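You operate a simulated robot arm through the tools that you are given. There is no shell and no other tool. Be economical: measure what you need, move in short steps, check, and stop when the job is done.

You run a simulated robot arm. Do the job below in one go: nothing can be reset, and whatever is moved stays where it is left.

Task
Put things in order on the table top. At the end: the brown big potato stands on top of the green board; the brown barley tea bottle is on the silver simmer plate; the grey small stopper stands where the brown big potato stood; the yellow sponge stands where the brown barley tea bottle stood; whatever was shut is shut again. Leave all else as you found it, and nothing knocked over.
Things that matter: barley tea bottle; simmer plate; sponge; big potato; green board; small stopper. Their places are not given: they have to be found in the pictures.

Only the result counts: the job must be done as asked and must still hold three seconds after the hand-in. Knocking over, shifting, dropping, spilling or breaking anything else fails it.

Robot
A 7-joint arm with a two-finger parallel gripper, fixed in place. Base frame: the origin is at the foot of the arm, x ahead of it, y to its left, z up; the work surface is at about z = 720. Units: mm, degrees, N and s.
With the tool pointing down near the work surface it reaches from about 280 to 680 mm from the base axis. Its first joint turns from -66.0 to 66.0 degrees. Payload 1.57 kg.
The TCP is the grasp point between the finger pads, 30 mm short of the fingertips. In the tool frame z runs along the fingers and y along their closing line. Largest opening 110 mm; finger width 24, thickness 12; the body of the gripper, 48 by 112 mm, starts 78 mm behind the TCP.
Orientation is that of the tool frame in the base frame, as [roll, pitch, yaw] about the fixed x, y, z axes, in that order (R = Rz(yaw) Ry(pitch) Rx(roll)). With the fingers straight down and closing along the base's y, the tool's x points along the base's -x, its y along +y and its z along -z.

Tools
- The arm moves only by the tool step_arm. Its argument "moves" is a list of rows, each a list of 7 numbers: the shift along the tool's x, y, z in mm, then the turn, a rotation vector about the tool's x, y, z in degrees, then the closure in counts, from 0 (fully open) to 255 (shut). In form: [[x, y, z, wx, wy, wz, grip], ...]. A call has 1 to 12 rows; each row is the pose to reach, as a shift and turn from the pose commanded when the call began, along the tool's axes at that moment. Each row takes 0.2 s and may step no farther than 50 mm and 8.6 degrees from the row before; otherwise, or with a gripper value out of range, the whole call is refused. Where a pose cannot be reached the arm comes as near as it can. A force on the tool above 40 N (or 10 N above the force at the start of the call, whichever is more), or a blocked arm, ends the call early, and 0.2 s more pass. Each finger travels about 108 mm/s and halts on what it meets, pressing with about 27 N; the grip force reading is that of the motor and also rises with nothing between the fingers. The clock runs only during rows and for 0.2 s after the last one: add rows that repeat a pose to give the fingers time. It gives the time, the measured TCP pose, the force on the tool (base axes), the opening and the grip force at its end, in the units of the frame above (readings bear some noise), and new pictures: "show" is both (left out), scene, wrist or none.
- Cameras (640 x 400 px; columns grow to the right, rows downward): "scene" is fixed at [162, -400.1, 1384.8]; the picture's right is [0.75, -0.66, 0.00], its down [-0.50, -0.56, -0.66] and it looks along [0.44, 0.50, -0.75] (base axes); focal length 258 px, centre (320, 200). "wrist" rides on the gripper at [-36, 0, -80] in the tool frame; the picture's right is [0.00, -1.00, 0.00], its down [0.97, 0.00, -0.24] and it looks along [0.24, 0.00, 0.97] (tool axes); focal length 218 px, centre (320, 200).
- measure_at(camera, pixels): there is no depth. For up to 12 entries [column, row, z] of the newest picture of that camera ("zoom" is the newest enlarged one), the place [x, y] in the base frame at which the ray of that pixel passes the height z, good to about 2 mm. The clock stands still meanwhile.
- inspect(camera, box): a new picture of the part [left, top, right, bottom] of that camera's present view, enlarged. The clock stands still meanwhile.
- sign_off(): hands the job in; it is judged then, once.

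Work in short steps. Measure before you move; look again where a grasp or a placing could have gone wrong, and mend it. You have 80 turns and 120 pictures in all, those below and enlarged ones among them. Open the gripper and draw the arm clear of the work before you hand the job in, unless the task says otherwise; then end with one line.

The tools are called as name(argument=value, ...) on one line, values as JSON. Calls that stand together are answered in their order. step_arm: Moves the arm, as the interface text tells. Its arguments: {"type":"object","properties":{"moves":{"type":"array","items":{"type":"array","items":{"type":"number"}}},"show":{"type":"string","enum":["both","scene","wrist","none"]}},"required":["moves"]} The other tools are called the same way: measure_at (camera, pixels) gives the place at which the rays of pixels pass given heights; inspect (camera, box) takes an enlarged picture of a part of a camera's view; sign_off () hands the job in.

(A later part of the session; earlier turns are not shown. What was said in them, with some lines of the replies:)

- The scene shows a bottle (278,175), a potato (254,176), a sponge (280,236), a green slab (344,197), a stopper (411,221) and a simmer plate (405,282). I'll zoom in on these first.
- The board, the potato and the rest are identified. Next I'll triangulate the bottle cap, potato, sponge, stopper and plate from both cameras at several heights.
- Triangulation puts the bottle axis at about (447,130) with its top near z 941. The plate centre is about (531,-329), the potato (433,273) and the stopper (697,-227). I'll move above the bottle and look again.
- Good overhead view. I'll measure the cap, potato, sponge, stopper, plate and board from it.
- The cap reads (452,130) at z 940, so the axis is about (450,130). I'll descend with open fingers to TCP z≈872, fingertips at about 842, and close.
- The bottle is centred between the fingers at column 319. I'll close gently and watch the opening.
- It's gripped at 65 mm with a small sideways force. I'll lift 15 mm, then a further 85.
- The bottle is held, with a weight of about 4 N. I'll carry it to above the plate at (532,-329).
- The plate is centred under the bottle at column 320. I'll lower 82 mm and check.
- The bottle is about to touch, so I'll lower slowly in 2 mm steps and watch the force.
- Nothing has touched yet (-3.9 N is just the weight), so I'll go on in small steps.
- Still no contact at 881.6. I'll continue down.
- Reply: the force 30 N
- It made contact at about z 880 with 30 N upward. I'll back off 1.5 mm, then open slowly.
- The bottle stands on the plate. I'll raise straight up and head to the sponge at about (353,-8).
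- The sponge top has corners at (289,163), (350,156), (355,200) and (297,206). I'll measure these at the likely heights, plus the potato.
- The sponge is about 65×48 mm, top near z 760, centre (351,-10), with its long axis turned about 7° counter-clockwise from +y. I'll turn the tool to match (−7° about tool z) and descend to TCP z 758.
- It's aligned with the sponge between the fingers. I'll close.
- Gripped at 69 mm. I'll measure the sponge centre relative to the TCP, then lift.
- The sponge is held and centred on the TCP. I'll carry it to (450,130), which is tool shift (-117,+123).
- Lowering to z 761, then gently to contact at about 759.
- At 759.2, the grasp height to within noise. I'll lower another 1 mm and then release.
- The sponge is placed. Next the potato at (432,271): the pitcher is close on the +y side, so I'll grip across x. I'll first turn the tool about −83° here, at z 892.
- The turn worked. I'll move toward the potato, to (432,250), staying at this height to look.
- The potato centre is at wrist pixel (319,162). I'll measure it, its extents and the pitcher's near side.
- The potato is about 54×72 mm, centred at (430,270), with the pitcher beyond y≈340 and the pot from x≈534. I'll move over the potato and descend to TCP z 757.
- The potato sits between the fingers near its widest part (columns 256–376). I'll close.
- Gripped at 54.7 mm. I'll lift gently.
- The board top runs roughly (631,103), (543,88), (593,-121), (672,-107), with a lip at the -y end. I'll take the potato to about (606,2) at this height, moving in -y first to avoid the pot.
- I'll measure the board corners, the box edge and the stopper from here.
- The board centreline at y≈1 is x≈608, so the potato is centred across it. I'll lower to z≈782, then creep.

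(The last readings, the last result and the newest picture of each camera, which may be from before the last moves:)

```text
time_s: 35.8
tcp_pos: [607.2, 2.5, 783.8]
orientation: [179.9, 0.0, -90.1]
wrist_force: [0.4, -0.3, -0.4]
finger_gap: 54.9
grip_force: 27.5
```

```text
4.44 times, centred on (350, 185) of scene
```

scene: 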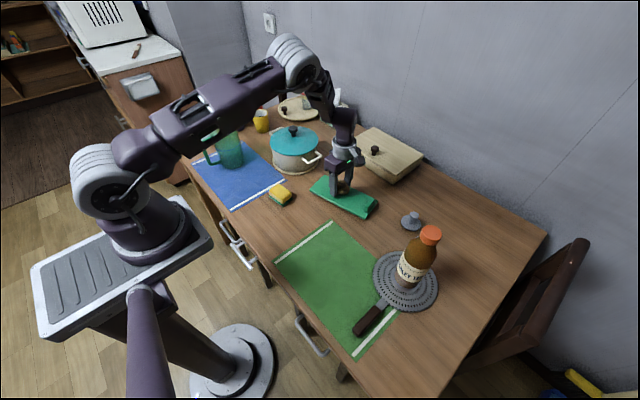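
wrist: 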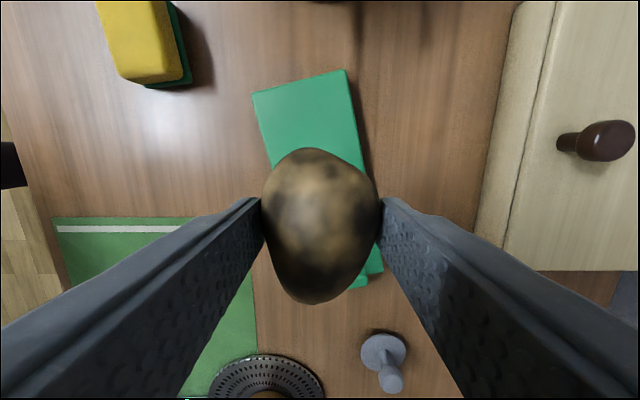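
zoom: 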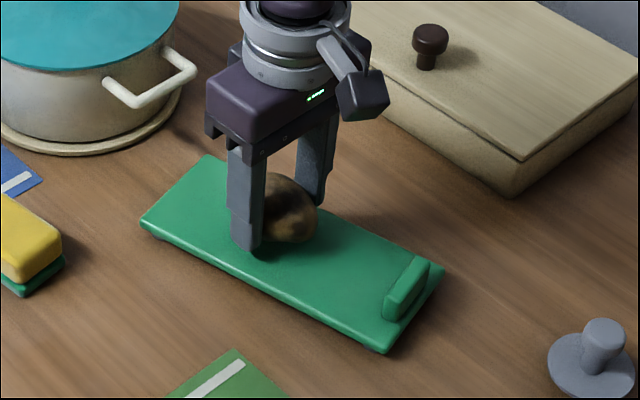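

The potato is just above the board. I'll creep down in 1.5 mm steps.

step_arm(moves=[[0, 0, 2, 0, 0, 0, 215], [0, 0, 4, 0, 0, 0, 215], [0, 0, 6, 0, 0, 0, 215], [0, 0, 7, 0, 0, 0, 215], [0, 0, 7, 0, 0, 0, 215]], show="none")

```text
time_s: 37.0
tcp_pos: [607.9, 3.1, 776.1]
orientation: [180.0, 0.0, -90.0]
wrist_force: [-0.8, 0.3, 3.5]
finger_gap: 54.6
grip_force: 27.4
```

The force has turned to +3.5 N, so it may be touching. One more millimetre to confirm.

step_arm(moves=[[0, 0, 1, 0, 0, 0, 215], [0, 0, 1, 0, 0, 0, 215]], show="none")

```text
time_s: 37.6
tcp_pos: [607.4, 1.7, 775.9]
orientation: [-179.9, -0.1, -90.0]
wrist_force: [-6.3, 0.6, 20.0]
finger_gap: 54.7
grip_force: 26.3
```

Contact is confirmed at 20 N. I'll back off 1 mm, open slowly and rise.

step_arm(moves=[[0, 0, -1, 0, 0, 0, 215], [0, 0, -1, 0, 0, 0, 120], [0, 0, -1, 0, 0, 0, 105], [0, 0, -1, 0, 0, 0, 80], [0, 0, -1, 0, 0, 0, 55], [0, 0, -1, 0, 0, 0, 55]], show="wrist")

inspect(camera="scene", box=[300, 140, 400, 230])

```text
time_s: 39.0
tcp_pos: [608.0, 2.0, 776.8]
orientation: [-179.9, 0.0, -90.0]
wrist_force: [0.0, -0.3, -0.3]
finger_gap: 86.0
grip_force: 0.1
```

wrist: 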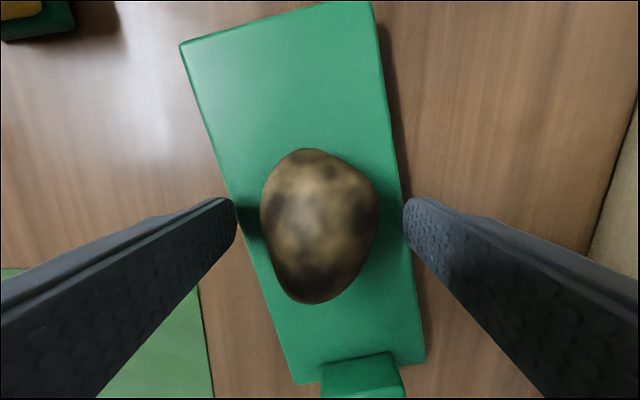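

```text
4.44 times, centred on (350, 185) of scene
```

zoom: 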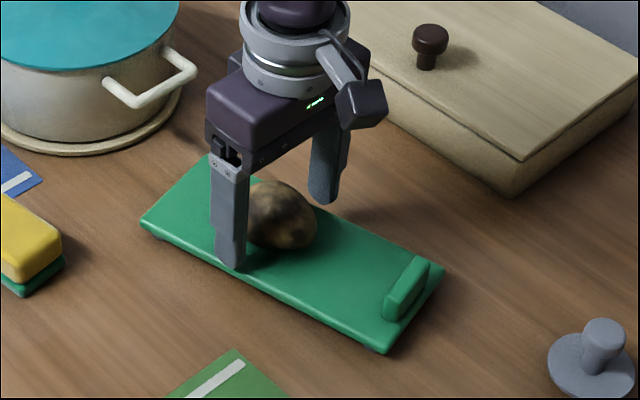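

The potato rests stably on the board. I'll rise and turn the tool back so its x points at the base along the stopper's azimuth (about −18°), for an outward-tilted reach.

step_arm(moves=[[0, 0, -30, 0, 0, 0, 55], [0, 0, -75, 0, 0, 0, 55], [0, 0, -120, 0, 0, 0, 55], [0, 0, -130, 0, 0, 8.5, 60], [0, 0, -130, 0, 0, 17, 80], [0, 0, -130, 0, 0, 25.5, 100], [0, 0, -130, 0, 0, 34, 100], [0, 0, -130, 0, 0, 42.5, 100], [0, 0, -130, 0, 0, 51, 100], [0, 0, -130, 0, 0, 59.5, 100], [0, 0, -130, 0, 0, 68, 100], [0, 0, -130, 0, 0, 76.5, 100]], show="scene")

```text
time_s: 41.6
tcp_pos: [607.2, 2.5, 906.8]
orientation: [180.0, 0.0, -166.7]
wrist_force: [0.2, -0.3, 0.3]
finger_gap: 66.9
grip_force: 0.1
```

scene: 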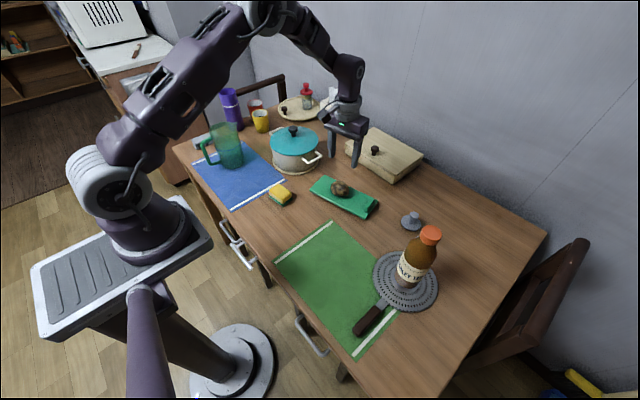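

Now I'll finish the turn (+31.6°) while moving to about (620,-180) to look down at the stopper.

step_arm(moves=[[6, -36, 0, 0, 0, 8, 100], [12, -72, 0, 0, 0, 16, 100], [18, -108, 0, 0, 0, 24, 100], [24, -144, 0, 0, 0, 31.6, 100], [29, -180, 0, 0, 0, 31.6, 100], [29, -180, 0, 0, 0, 31.6, 100]], show="wrist")

inspect(camera="scene", box=[385, 195, 435, 240])

```text
time_s: 43.0
tcp_pos: [621.7, -179.6, 907.9]
orientation: [180.0, -0.1, 161.8]
wrist_force: [-0.9, -0.1, 1.0]
finger_gap: 66.8
grip_force: 0.1
```

wrist: 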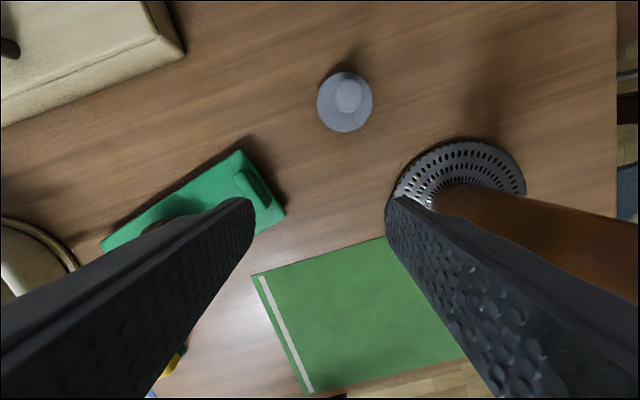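

```text
8.89 times, centred on (410, 218) of scene
```

zoom: 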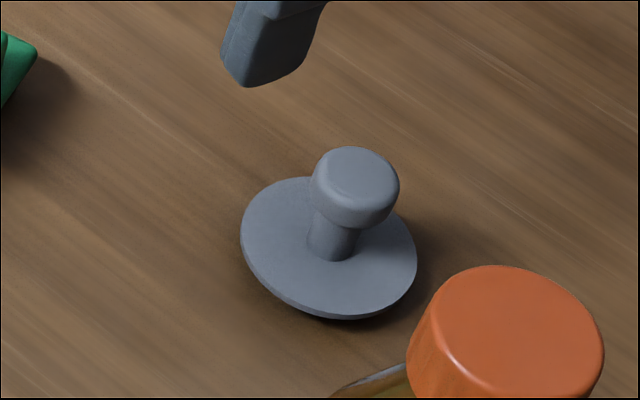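

I'll zoom the wrist view on the stopper and triangulate the knob top and disc.

inspect(camera="wrist", box=[305, 60, 385, 140])

measure_at(camera="scene", pixels=[[414.2, 215.1, 760], [414.2, 215.1, 770], [414.2, 215.1, 780], [410.9, 223.2, 725], [410.9, 223.2, 730], [410.9, 223.2, 735]])

```text
5.00 times, centred on (345, 100) of wrist
```

zoom: 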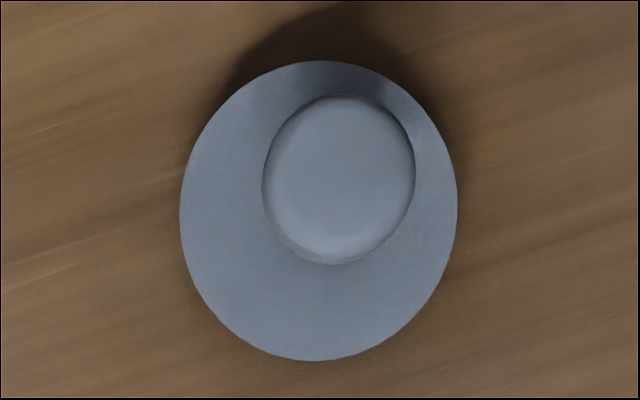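

```text
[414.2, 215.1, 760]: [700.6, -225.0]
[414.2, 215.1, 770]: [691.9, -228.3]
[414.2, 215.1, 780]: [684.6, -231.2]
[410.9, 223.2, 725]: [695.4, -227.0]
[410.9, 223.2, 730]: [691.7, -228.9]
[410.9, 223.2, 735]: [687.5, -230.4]
```

Knob top is at wrist (349,95.6) and disc centre at (344.8,102). I'll intersect these with the scene rays.

measure_at(camera="wrist", pixels=[[349, 95.6, 760], [349, 95.6, 770], [349, 95.6, 780], [344.8, 102, 725], [344.8, 102, 730], [344.8, 102, 735], [317, 102, 730], [372.5, 102, 730], [334.5, 97, 765], [364, 97, 765]])

```text
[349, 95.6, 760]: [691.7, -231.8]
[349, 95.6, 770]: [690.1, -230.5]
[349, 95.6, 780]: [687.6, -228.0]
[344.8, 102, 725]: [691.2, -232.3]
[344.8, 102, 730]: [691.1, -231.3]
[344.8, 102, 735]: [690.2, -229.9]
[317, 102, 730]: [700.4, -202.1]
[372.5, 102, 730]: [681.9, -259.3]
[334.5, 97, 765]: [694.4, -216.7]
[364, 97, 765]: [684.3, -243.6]
```

The stopper axis is (691,-230) at radius 728, with the disc 60 mm wide (top z≈731) and the knob 28 mm wide (top z≈771). I'll tilt the tool 25° outward and move above it to test the reach.

step_arm(moves=[[-10, -9, 10, 0, -8.3, 0, 100], [-20, -18, 20, 0, -16.6, 0, 100], [-35, -26.3, 30, 0, -25, 0, 100], [-60, -26.3, 40, 0, -25, 0, 100], [-79.4, -26.3, 58, 0, -25, 0, 100], [-79.4, -26.3, 58, 0, -25, 0, 100]], show="both")

```text
time_s: 44.4
tcp_pos: [689.2, -230.8, 851.5]
orientation: [180.0, 25.1, 161.9]
wrist_force: [-0.8, -0.6, -0.5]
finger_gap: 67.0
grip_force: 0.0
```

scene: 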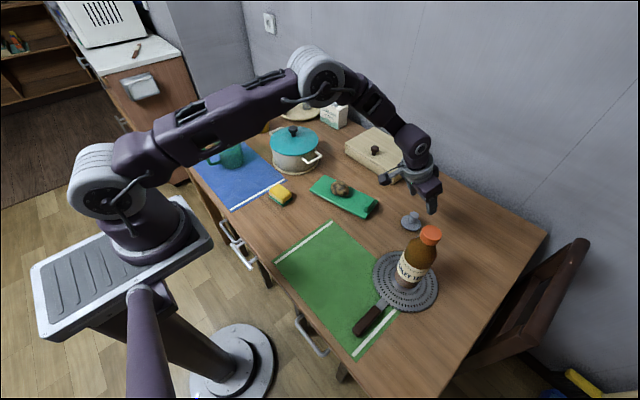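
wrist: 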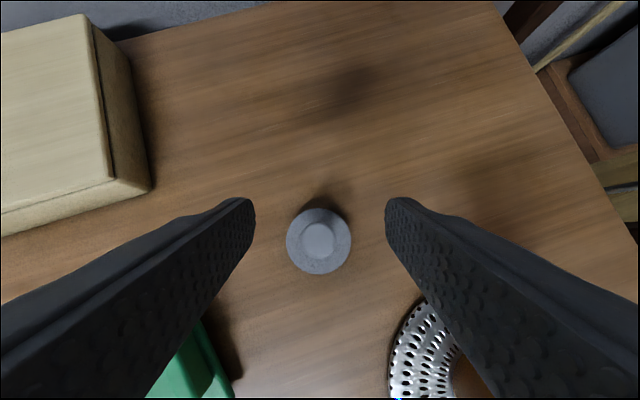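

The reach works and the stopper is centred (column 319). I'll descend vertically 55 mm and check.

step_arm(moves=[[12.7, 0, 27.2, 0, 0, 0, 100], [23.2, 0, 49.8, 0, 0, 0, 100], [23.2, 0, 49.8, 0, 0, 0, 100]], show="wrist")

inspect(camera="scene", box=[375, 155, 465, 240])

measure_at(camera="wrist", pixels=[[319, 240, 771]])

```text
time_s: 45.2
tcp_pos: [689.2, -230.0, 795.1]
orientation: [180.0, 24.9, 161.9]
wrist_force: [1.0, -0.3, -0.7]
finger_gap: 67.1
grip_force: 0.2
```

wrist: 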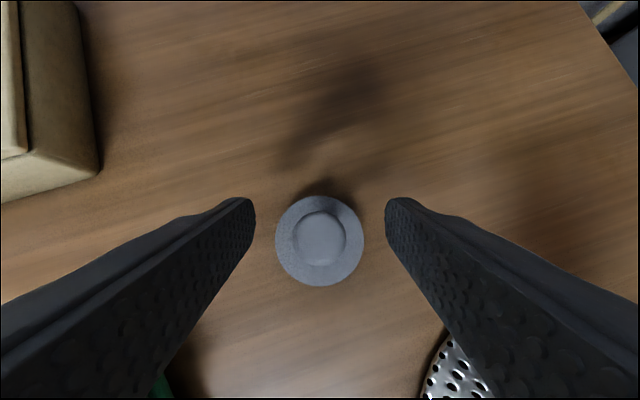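

```text
4.71 times, centred on (420, 198) of scene
```

zoom: 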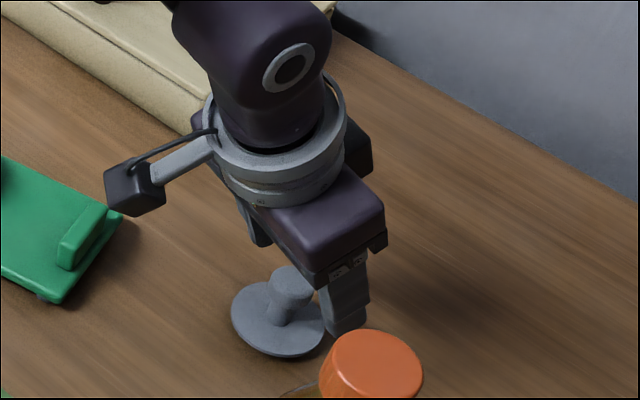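

```text
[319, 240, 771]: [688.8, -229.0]
```

The knob is centred at (689,-229), matching the TCP. I'll descend 25 mm more, to TCP z 770.

step_arm(moves=[[5, 0, 11.5, 0, 0, 0, 100], [10.6, 0, 22.7, 0, 0, 0, 100], [10.6, 0, 22.7, 0, 0, 0, 100]], show="wrist")

inspect(camera="scene", box=[375, 155, 465, 240])

```text
time_s: 46.0
tcp_pos: [687.5, -229.7, 769.6]
orientation: [180.0, 25.0, 161.9]
wrist_force: [0.5, -0.7, 0.1]
finger_gap: 66.9
grip_force: 0.0
```

wrist: 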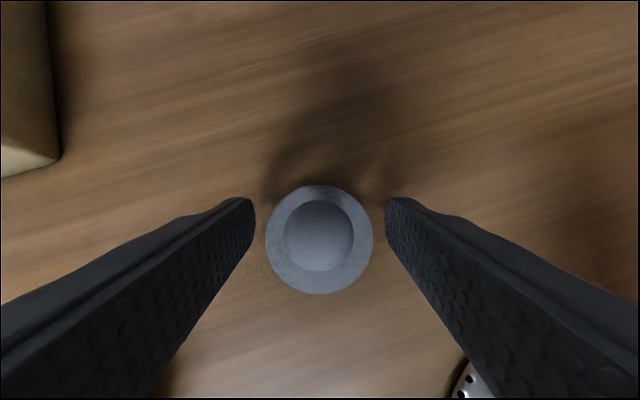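

```text
4.71 times, centred on (420, 198) of scene
```

zoom: 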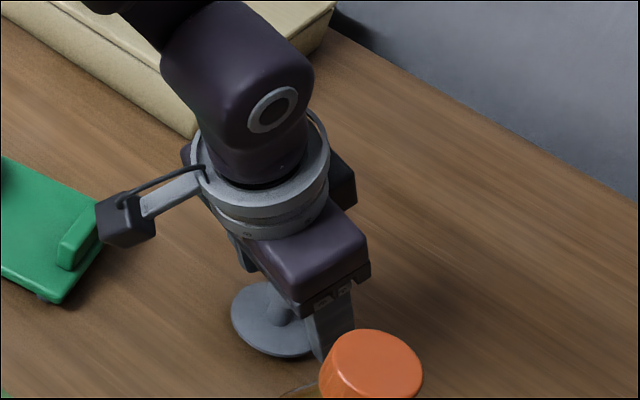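

In position. I'll close on the knob.

step_arm(moves=[[0, 0, 0, 0, 0, 0, 140], [0, 0, 0, 0, 0, 0, 170], [0, 0, 0, 0, 0, 0, 200], [0, 0, 0, 0, 0, 0, 240], [0, 0, 0, 0, 0, 0, 240]], show="wrist")

```text
time_s: 47.2
tcp_pos: [688.5, -230.0, 768.9]
orientation: [179.9, 25.0, 161.9]
wrist_force: [-0.1, -0.3, 0.9]
finger_gap: 26.8
grip_force: 27.7
```

wrist: 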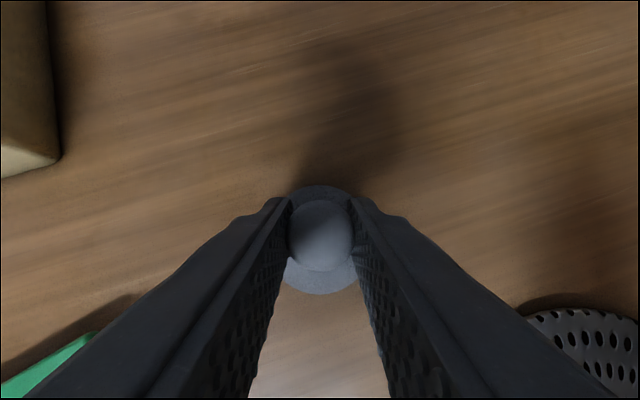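

Knob gripped at 26.8 mm. I'll lift vertically 120 mm.

step_arm(moves=[[-4.2, 0, -9.1, 0, 0, 0, 240], [-16.9, 0, -36.2, 0, 0, 0, 240], [-33.8, 0, -72.5, 0, 0, 0, 240], [-50.7, 0, -108.7, 0, 0, 0, 240], [-50.7, 0, -108.7, 0, 0, 0, 240]], show="both")

inspect(camera="scene", box=[375, 120, 465, 220])

```text
time_s: 48.4
tcp_pos: [687.8, -231.5, 888.1]
orientation: [179.9, 25.0, 162.0]
wrist_force: [-0.2, -0.1, 0.5]
finger_gap: 26.6
grip_force: 27.6
```

scene: 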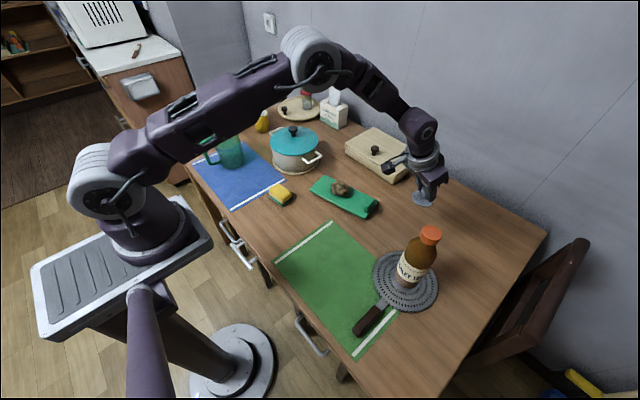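
wrist: 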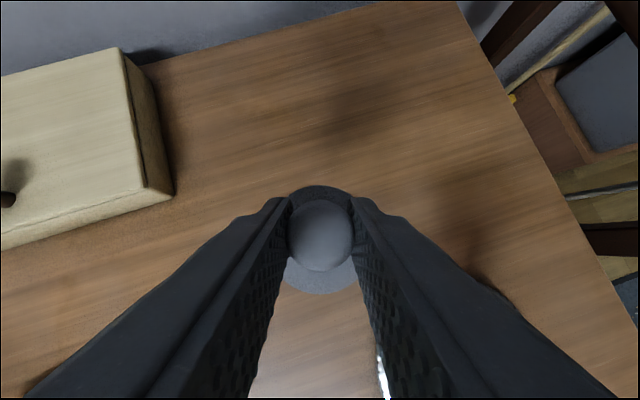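

```text
4.00 times, centred on (420, 170) of scene
```

zoom: 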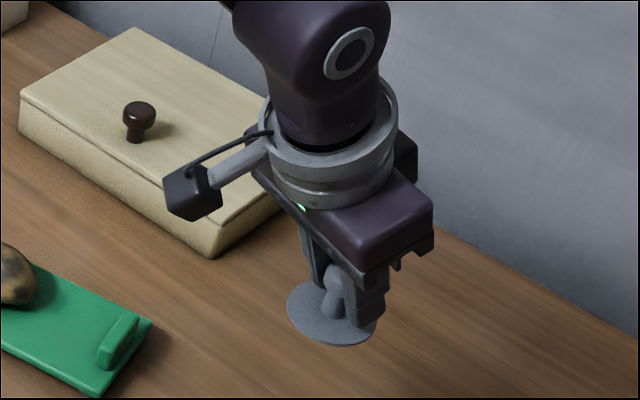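

The stopper is lifted and upright. I'll turn about the base vertical by +78° (keeping the tilt) while moving to about (510,20,900), clear of the bottle and potato.

step_arm(moves=[[21.9, 18.4, -11.5, -3.3, 0, -7.07, 240], [43.7, 36.7, -23.1, -6.59, 0, -14.14, 240], [65.6, 55.1, -34.6, -9.89, 0, -21.21, 240], [87.4, 73.5, -46.1, -13.19, 0, -28.28, 240], [109.3, 91.9, -57.7, -16.48, 0, -35.35, 240], [131.2, 110.2, -69.2, -19.78, 0, -42.42, 240], [153, 128.6, -80.7, -23.08, 0, -49.49, 240], [174.9, 147, -92.2, -26.37, 0, -56.56, 240], [196.7, 165.3, -103.8, -29.67, 0, -63.63, 240], [218.6, 183.7, -115.3, -32.97, 0, -70.7, 240], [218.6, 183.7, -115.3, -32.97, 0, -70.7, 240]], show="both")

```text
time_s: 50.8
tcp_pos: [510.9, 23.3, 902.9]
orientation: [180.0, 25.0, -120.0]
wrist_force: [-0.3, -0.9, 0.2]
finger_gap: 26.8
grip_force: 27.3
```

scene: 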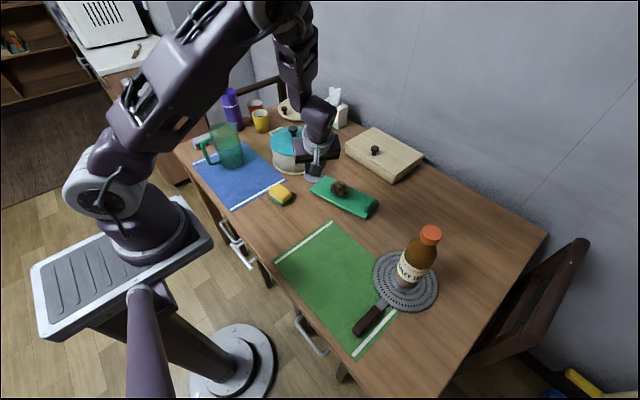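
wrist: 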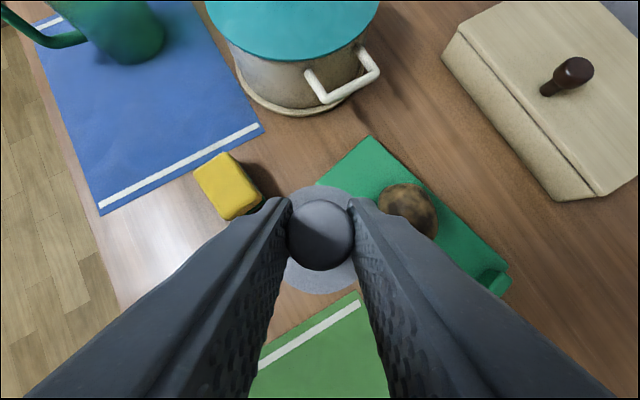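

On course. I'll go via (430,130) to above the potato's old spot, at TCP (429.5,268.5), staying at z≈900.

step_arm(moves=[[-11.8, 30.9, 5.5, 0, 0, 0, 240], [-23.6, 61.8, 11, 0, 0, 0, 240], [-35.5, 92.7, 16.6, 0, 0, 0, 240], [-47.3, 123.6, 22.1, 0, 0, 0, 240], [-74, 141, 35.4, 0, 0, 0, 240], [-100.8, 158.4, 48.7, 0, 0, 0, 240], [-127.6, 175.8, 62, 0, 0, 0, 240], [-154.3, 193.1, 75.2, 0, 0, 0, 240], [-154.3, 193.1, 75.2, 0, 0, 0, 240]], show="both")

inspect(camera="scene", box=[170, 60, 330, 220])

```text
time_s: 52.8
tcp_pos: [429.7, 267.0, 899.5]
orientation: [-180.0, 25.0, -120.1]
wrist_force: [0.2, 0.9, 0.4]
finger_gap: 26.3
grip_force: 27.1
```

scene: 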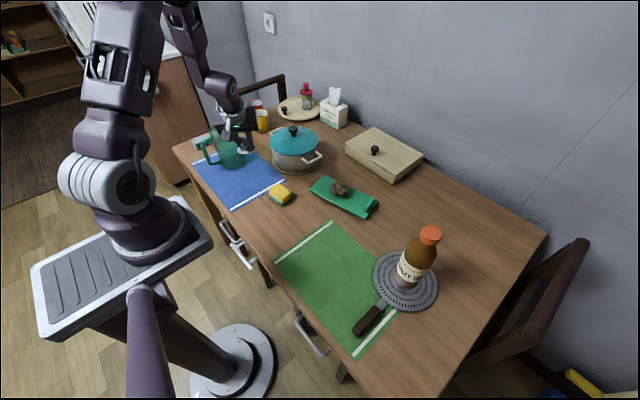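
wrist: 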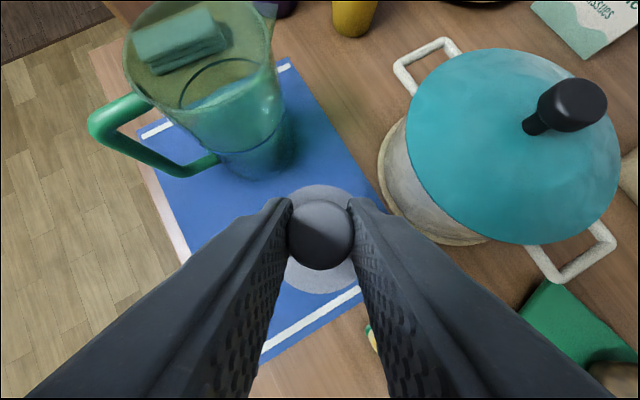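

```text
2.50 times, centred on (250, 140) of scene
```

zoom: 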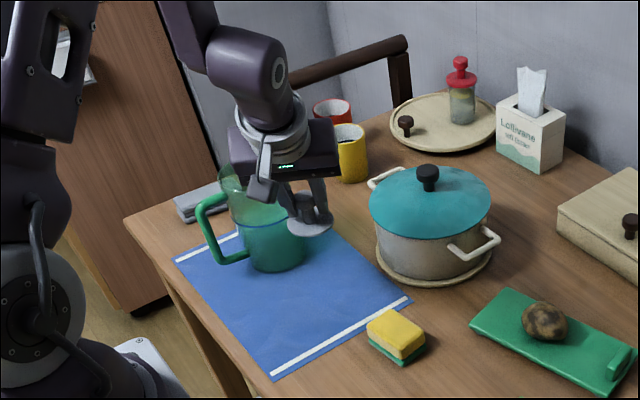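

The view is clear: pitcher and pot are both outside the descent column. I'll lower 118 mm vertically.

step_arm(moves=[[12.7, 0, 27.2, 0, 0, 0, 240], [27.5, 0, 58.9, 0, 0, 0, 240], [40.1, 0, 86.1, 0, 0, 0, 240], [47.8, 0, 102.4, 0, 0, 0, 240], [49.9, 0, 106.9, 0, 0, 0, 240], [49.9, 0, 106.9, 0, 0, 0, 240]], show="wrist")

inspect(camera="scene", box=[190, 90, 310, 210])

```text
time_s: 54.2
tcp_pos: [429.2, 267.0, 780.6]
orientation: [-180.0, 25.1, -120.1]
wrist_force: [0.1, 0.3, -0.2]
finger_gap: 26.5
grip_force: 27.0
```

wrist: 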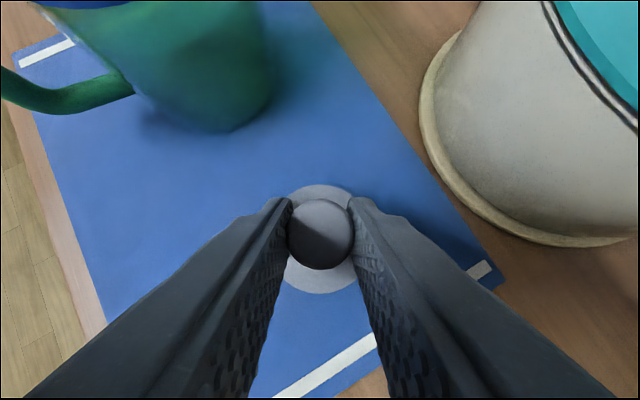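

```text
3.33 times, centred on (250, 150) of scene
```

zoom: 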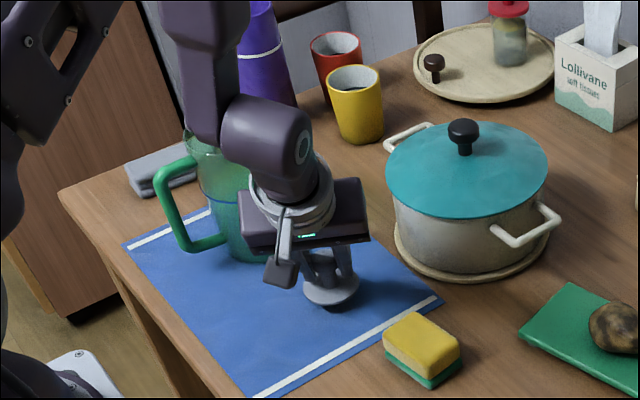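

About 10 mm above the mat. I'll creep down 9 mm and nudge +1.5 mm in y at the same time.

step_arm(moves=[[0, 0.5, 3.5, 0, 0, 0, 240], [1, 0.8, 6.5, 0, 0, 0, 240], [2, 0.8, 8.5, 0, 0, 0, 240], [2.4, 0.8, 9.3, 0, 0, 0, 240], [2.4, 0.8, 9.3, 0, 0, 0, 240]], show="none")

```text
time_s: 55.4
tcp_pos: [430.5, 268.7, 770.7]
orientation: [180.0, 25.0, -120.1]
wrist_force: [0.2, 0.0, -0.3]
finger_gap: 26.6
grip_force: 26.9
```

No contact yet at 770.7. I'll go down another 1.8 mm in small steps.

step_arm(moves=[[0.4, 0, 0.9, 0, 0, 0, 240], [0.76, 0, 1.63, 0, 0, 0, 240], [0.76, 0, 1.63, 0, 0, 0, 240]], show="none")

```text
time_s: 56.2
tcp_pos: [431.5, 269.1, 771.0]
orientation: [180.0, 25.1, -120.0]
wrist_force: [-3.5, 2.4, 10.5]
finger_gap: 26.6
grip_force: 27.1
```

Contact at 10 N. I'll back off a touch, open, then look before withdrawing.

step_arm(moves=[[-0.3, 0, -0.7, 0, 0, 0, 240], [-0.3, 0, -0.7, 0, 0, 0, 185], [-0.3, 0, -0.7, 0, 0, 0, 160], [-0.3, 0, -0.7, 0, 0, 0, 130], [-0.3, 0, -0.7, 0, 0, 0, 100], [-0.3, 0, -0.7, 0, 0, 0, 100]], show="wrist")

inspect(camera="scene", box=[190, 90, 310, 210])

```text
time_s: 57.6
tcp_pos: [430.3, 268.0, 770.6]
orientation: [-180.0, 25.0, -120.1]
wrist_force: [0.7, -0.1, -0.5]
finger_gap: 66.7
grip_force: 0.2
```

wrist: 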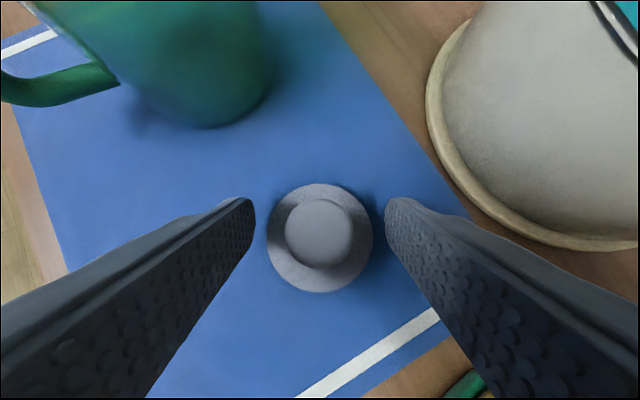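

```text
3.33 times, centred on (250, 150) of scene
```

zoom: 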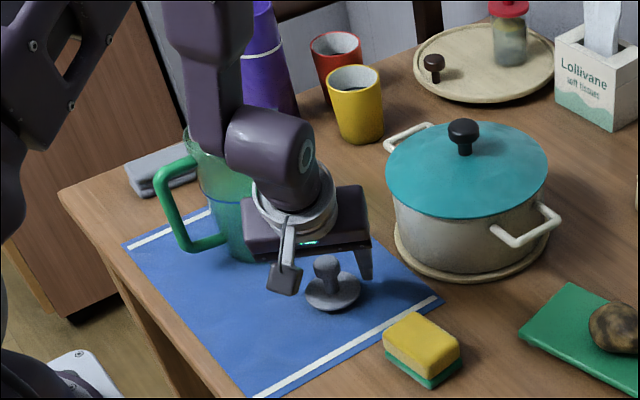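

The stopper stands upright on the spot. I'll withdraw straight up 150 mm and then toward the base, clear of everything.

step_arm(moves=[[-8.5, 0, -18.1, 0, 0, 0, 100], [-25.4, 0, -54.4, 0, 0, 0, 100], [-44.4, 0, -95.2, 0, 0, 0, 100], [-63.4, 0, -136, 0, 0, 0, 100], [-30, -12, -151, 0, 0, 0, 60], [3, -25, -167, 0, 0, 0, 20], [36, -37, -182, 0, 0, 0, 0], [68, -49, -197, 0, 0, 0, 0], [68, -49, -197, 0, 0, 0, 0]], show="both")

inspect(camera="scene", box=[180, 110, 460, 320])

```text
time_s: 59.6
tcp_pos: [397.9, 116.7, 918.2]
orientation: [-179.9, 25.0, -120.0]
wrist_force: [0.3, -0.2, 0.1]
finger_gap: 110.1
grip_force: 0.1
```

scene: 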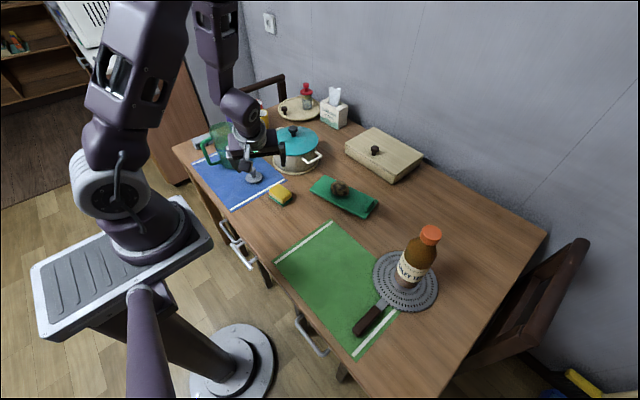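
wrist: 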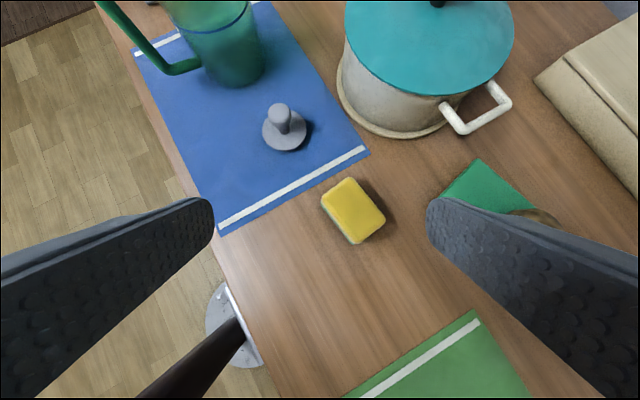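

```text
1.90 times, centred on (320, 215) of scene
```

zoom: 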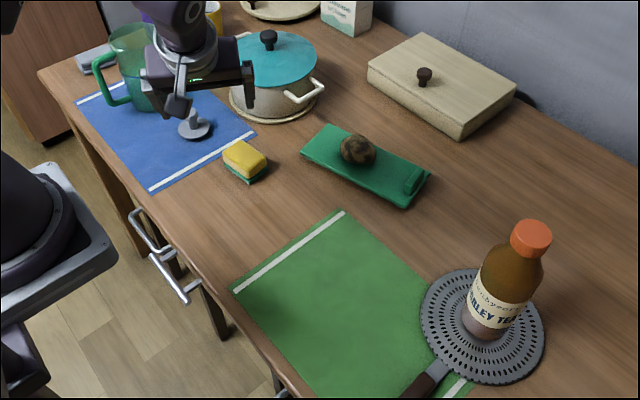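

All four objects are in place, nothing else has moved, and the gripper is open and clear. I'm handing in.

sign_off()

```text
The job is handed in.
```

The job is handed in: the potato is on the green board, the tea bottle on the simmer plate, the stopper where the potato stood and the sponge where the bottle stood. I opened nothing, and the last pictures showed nothing else moved or knocked over.
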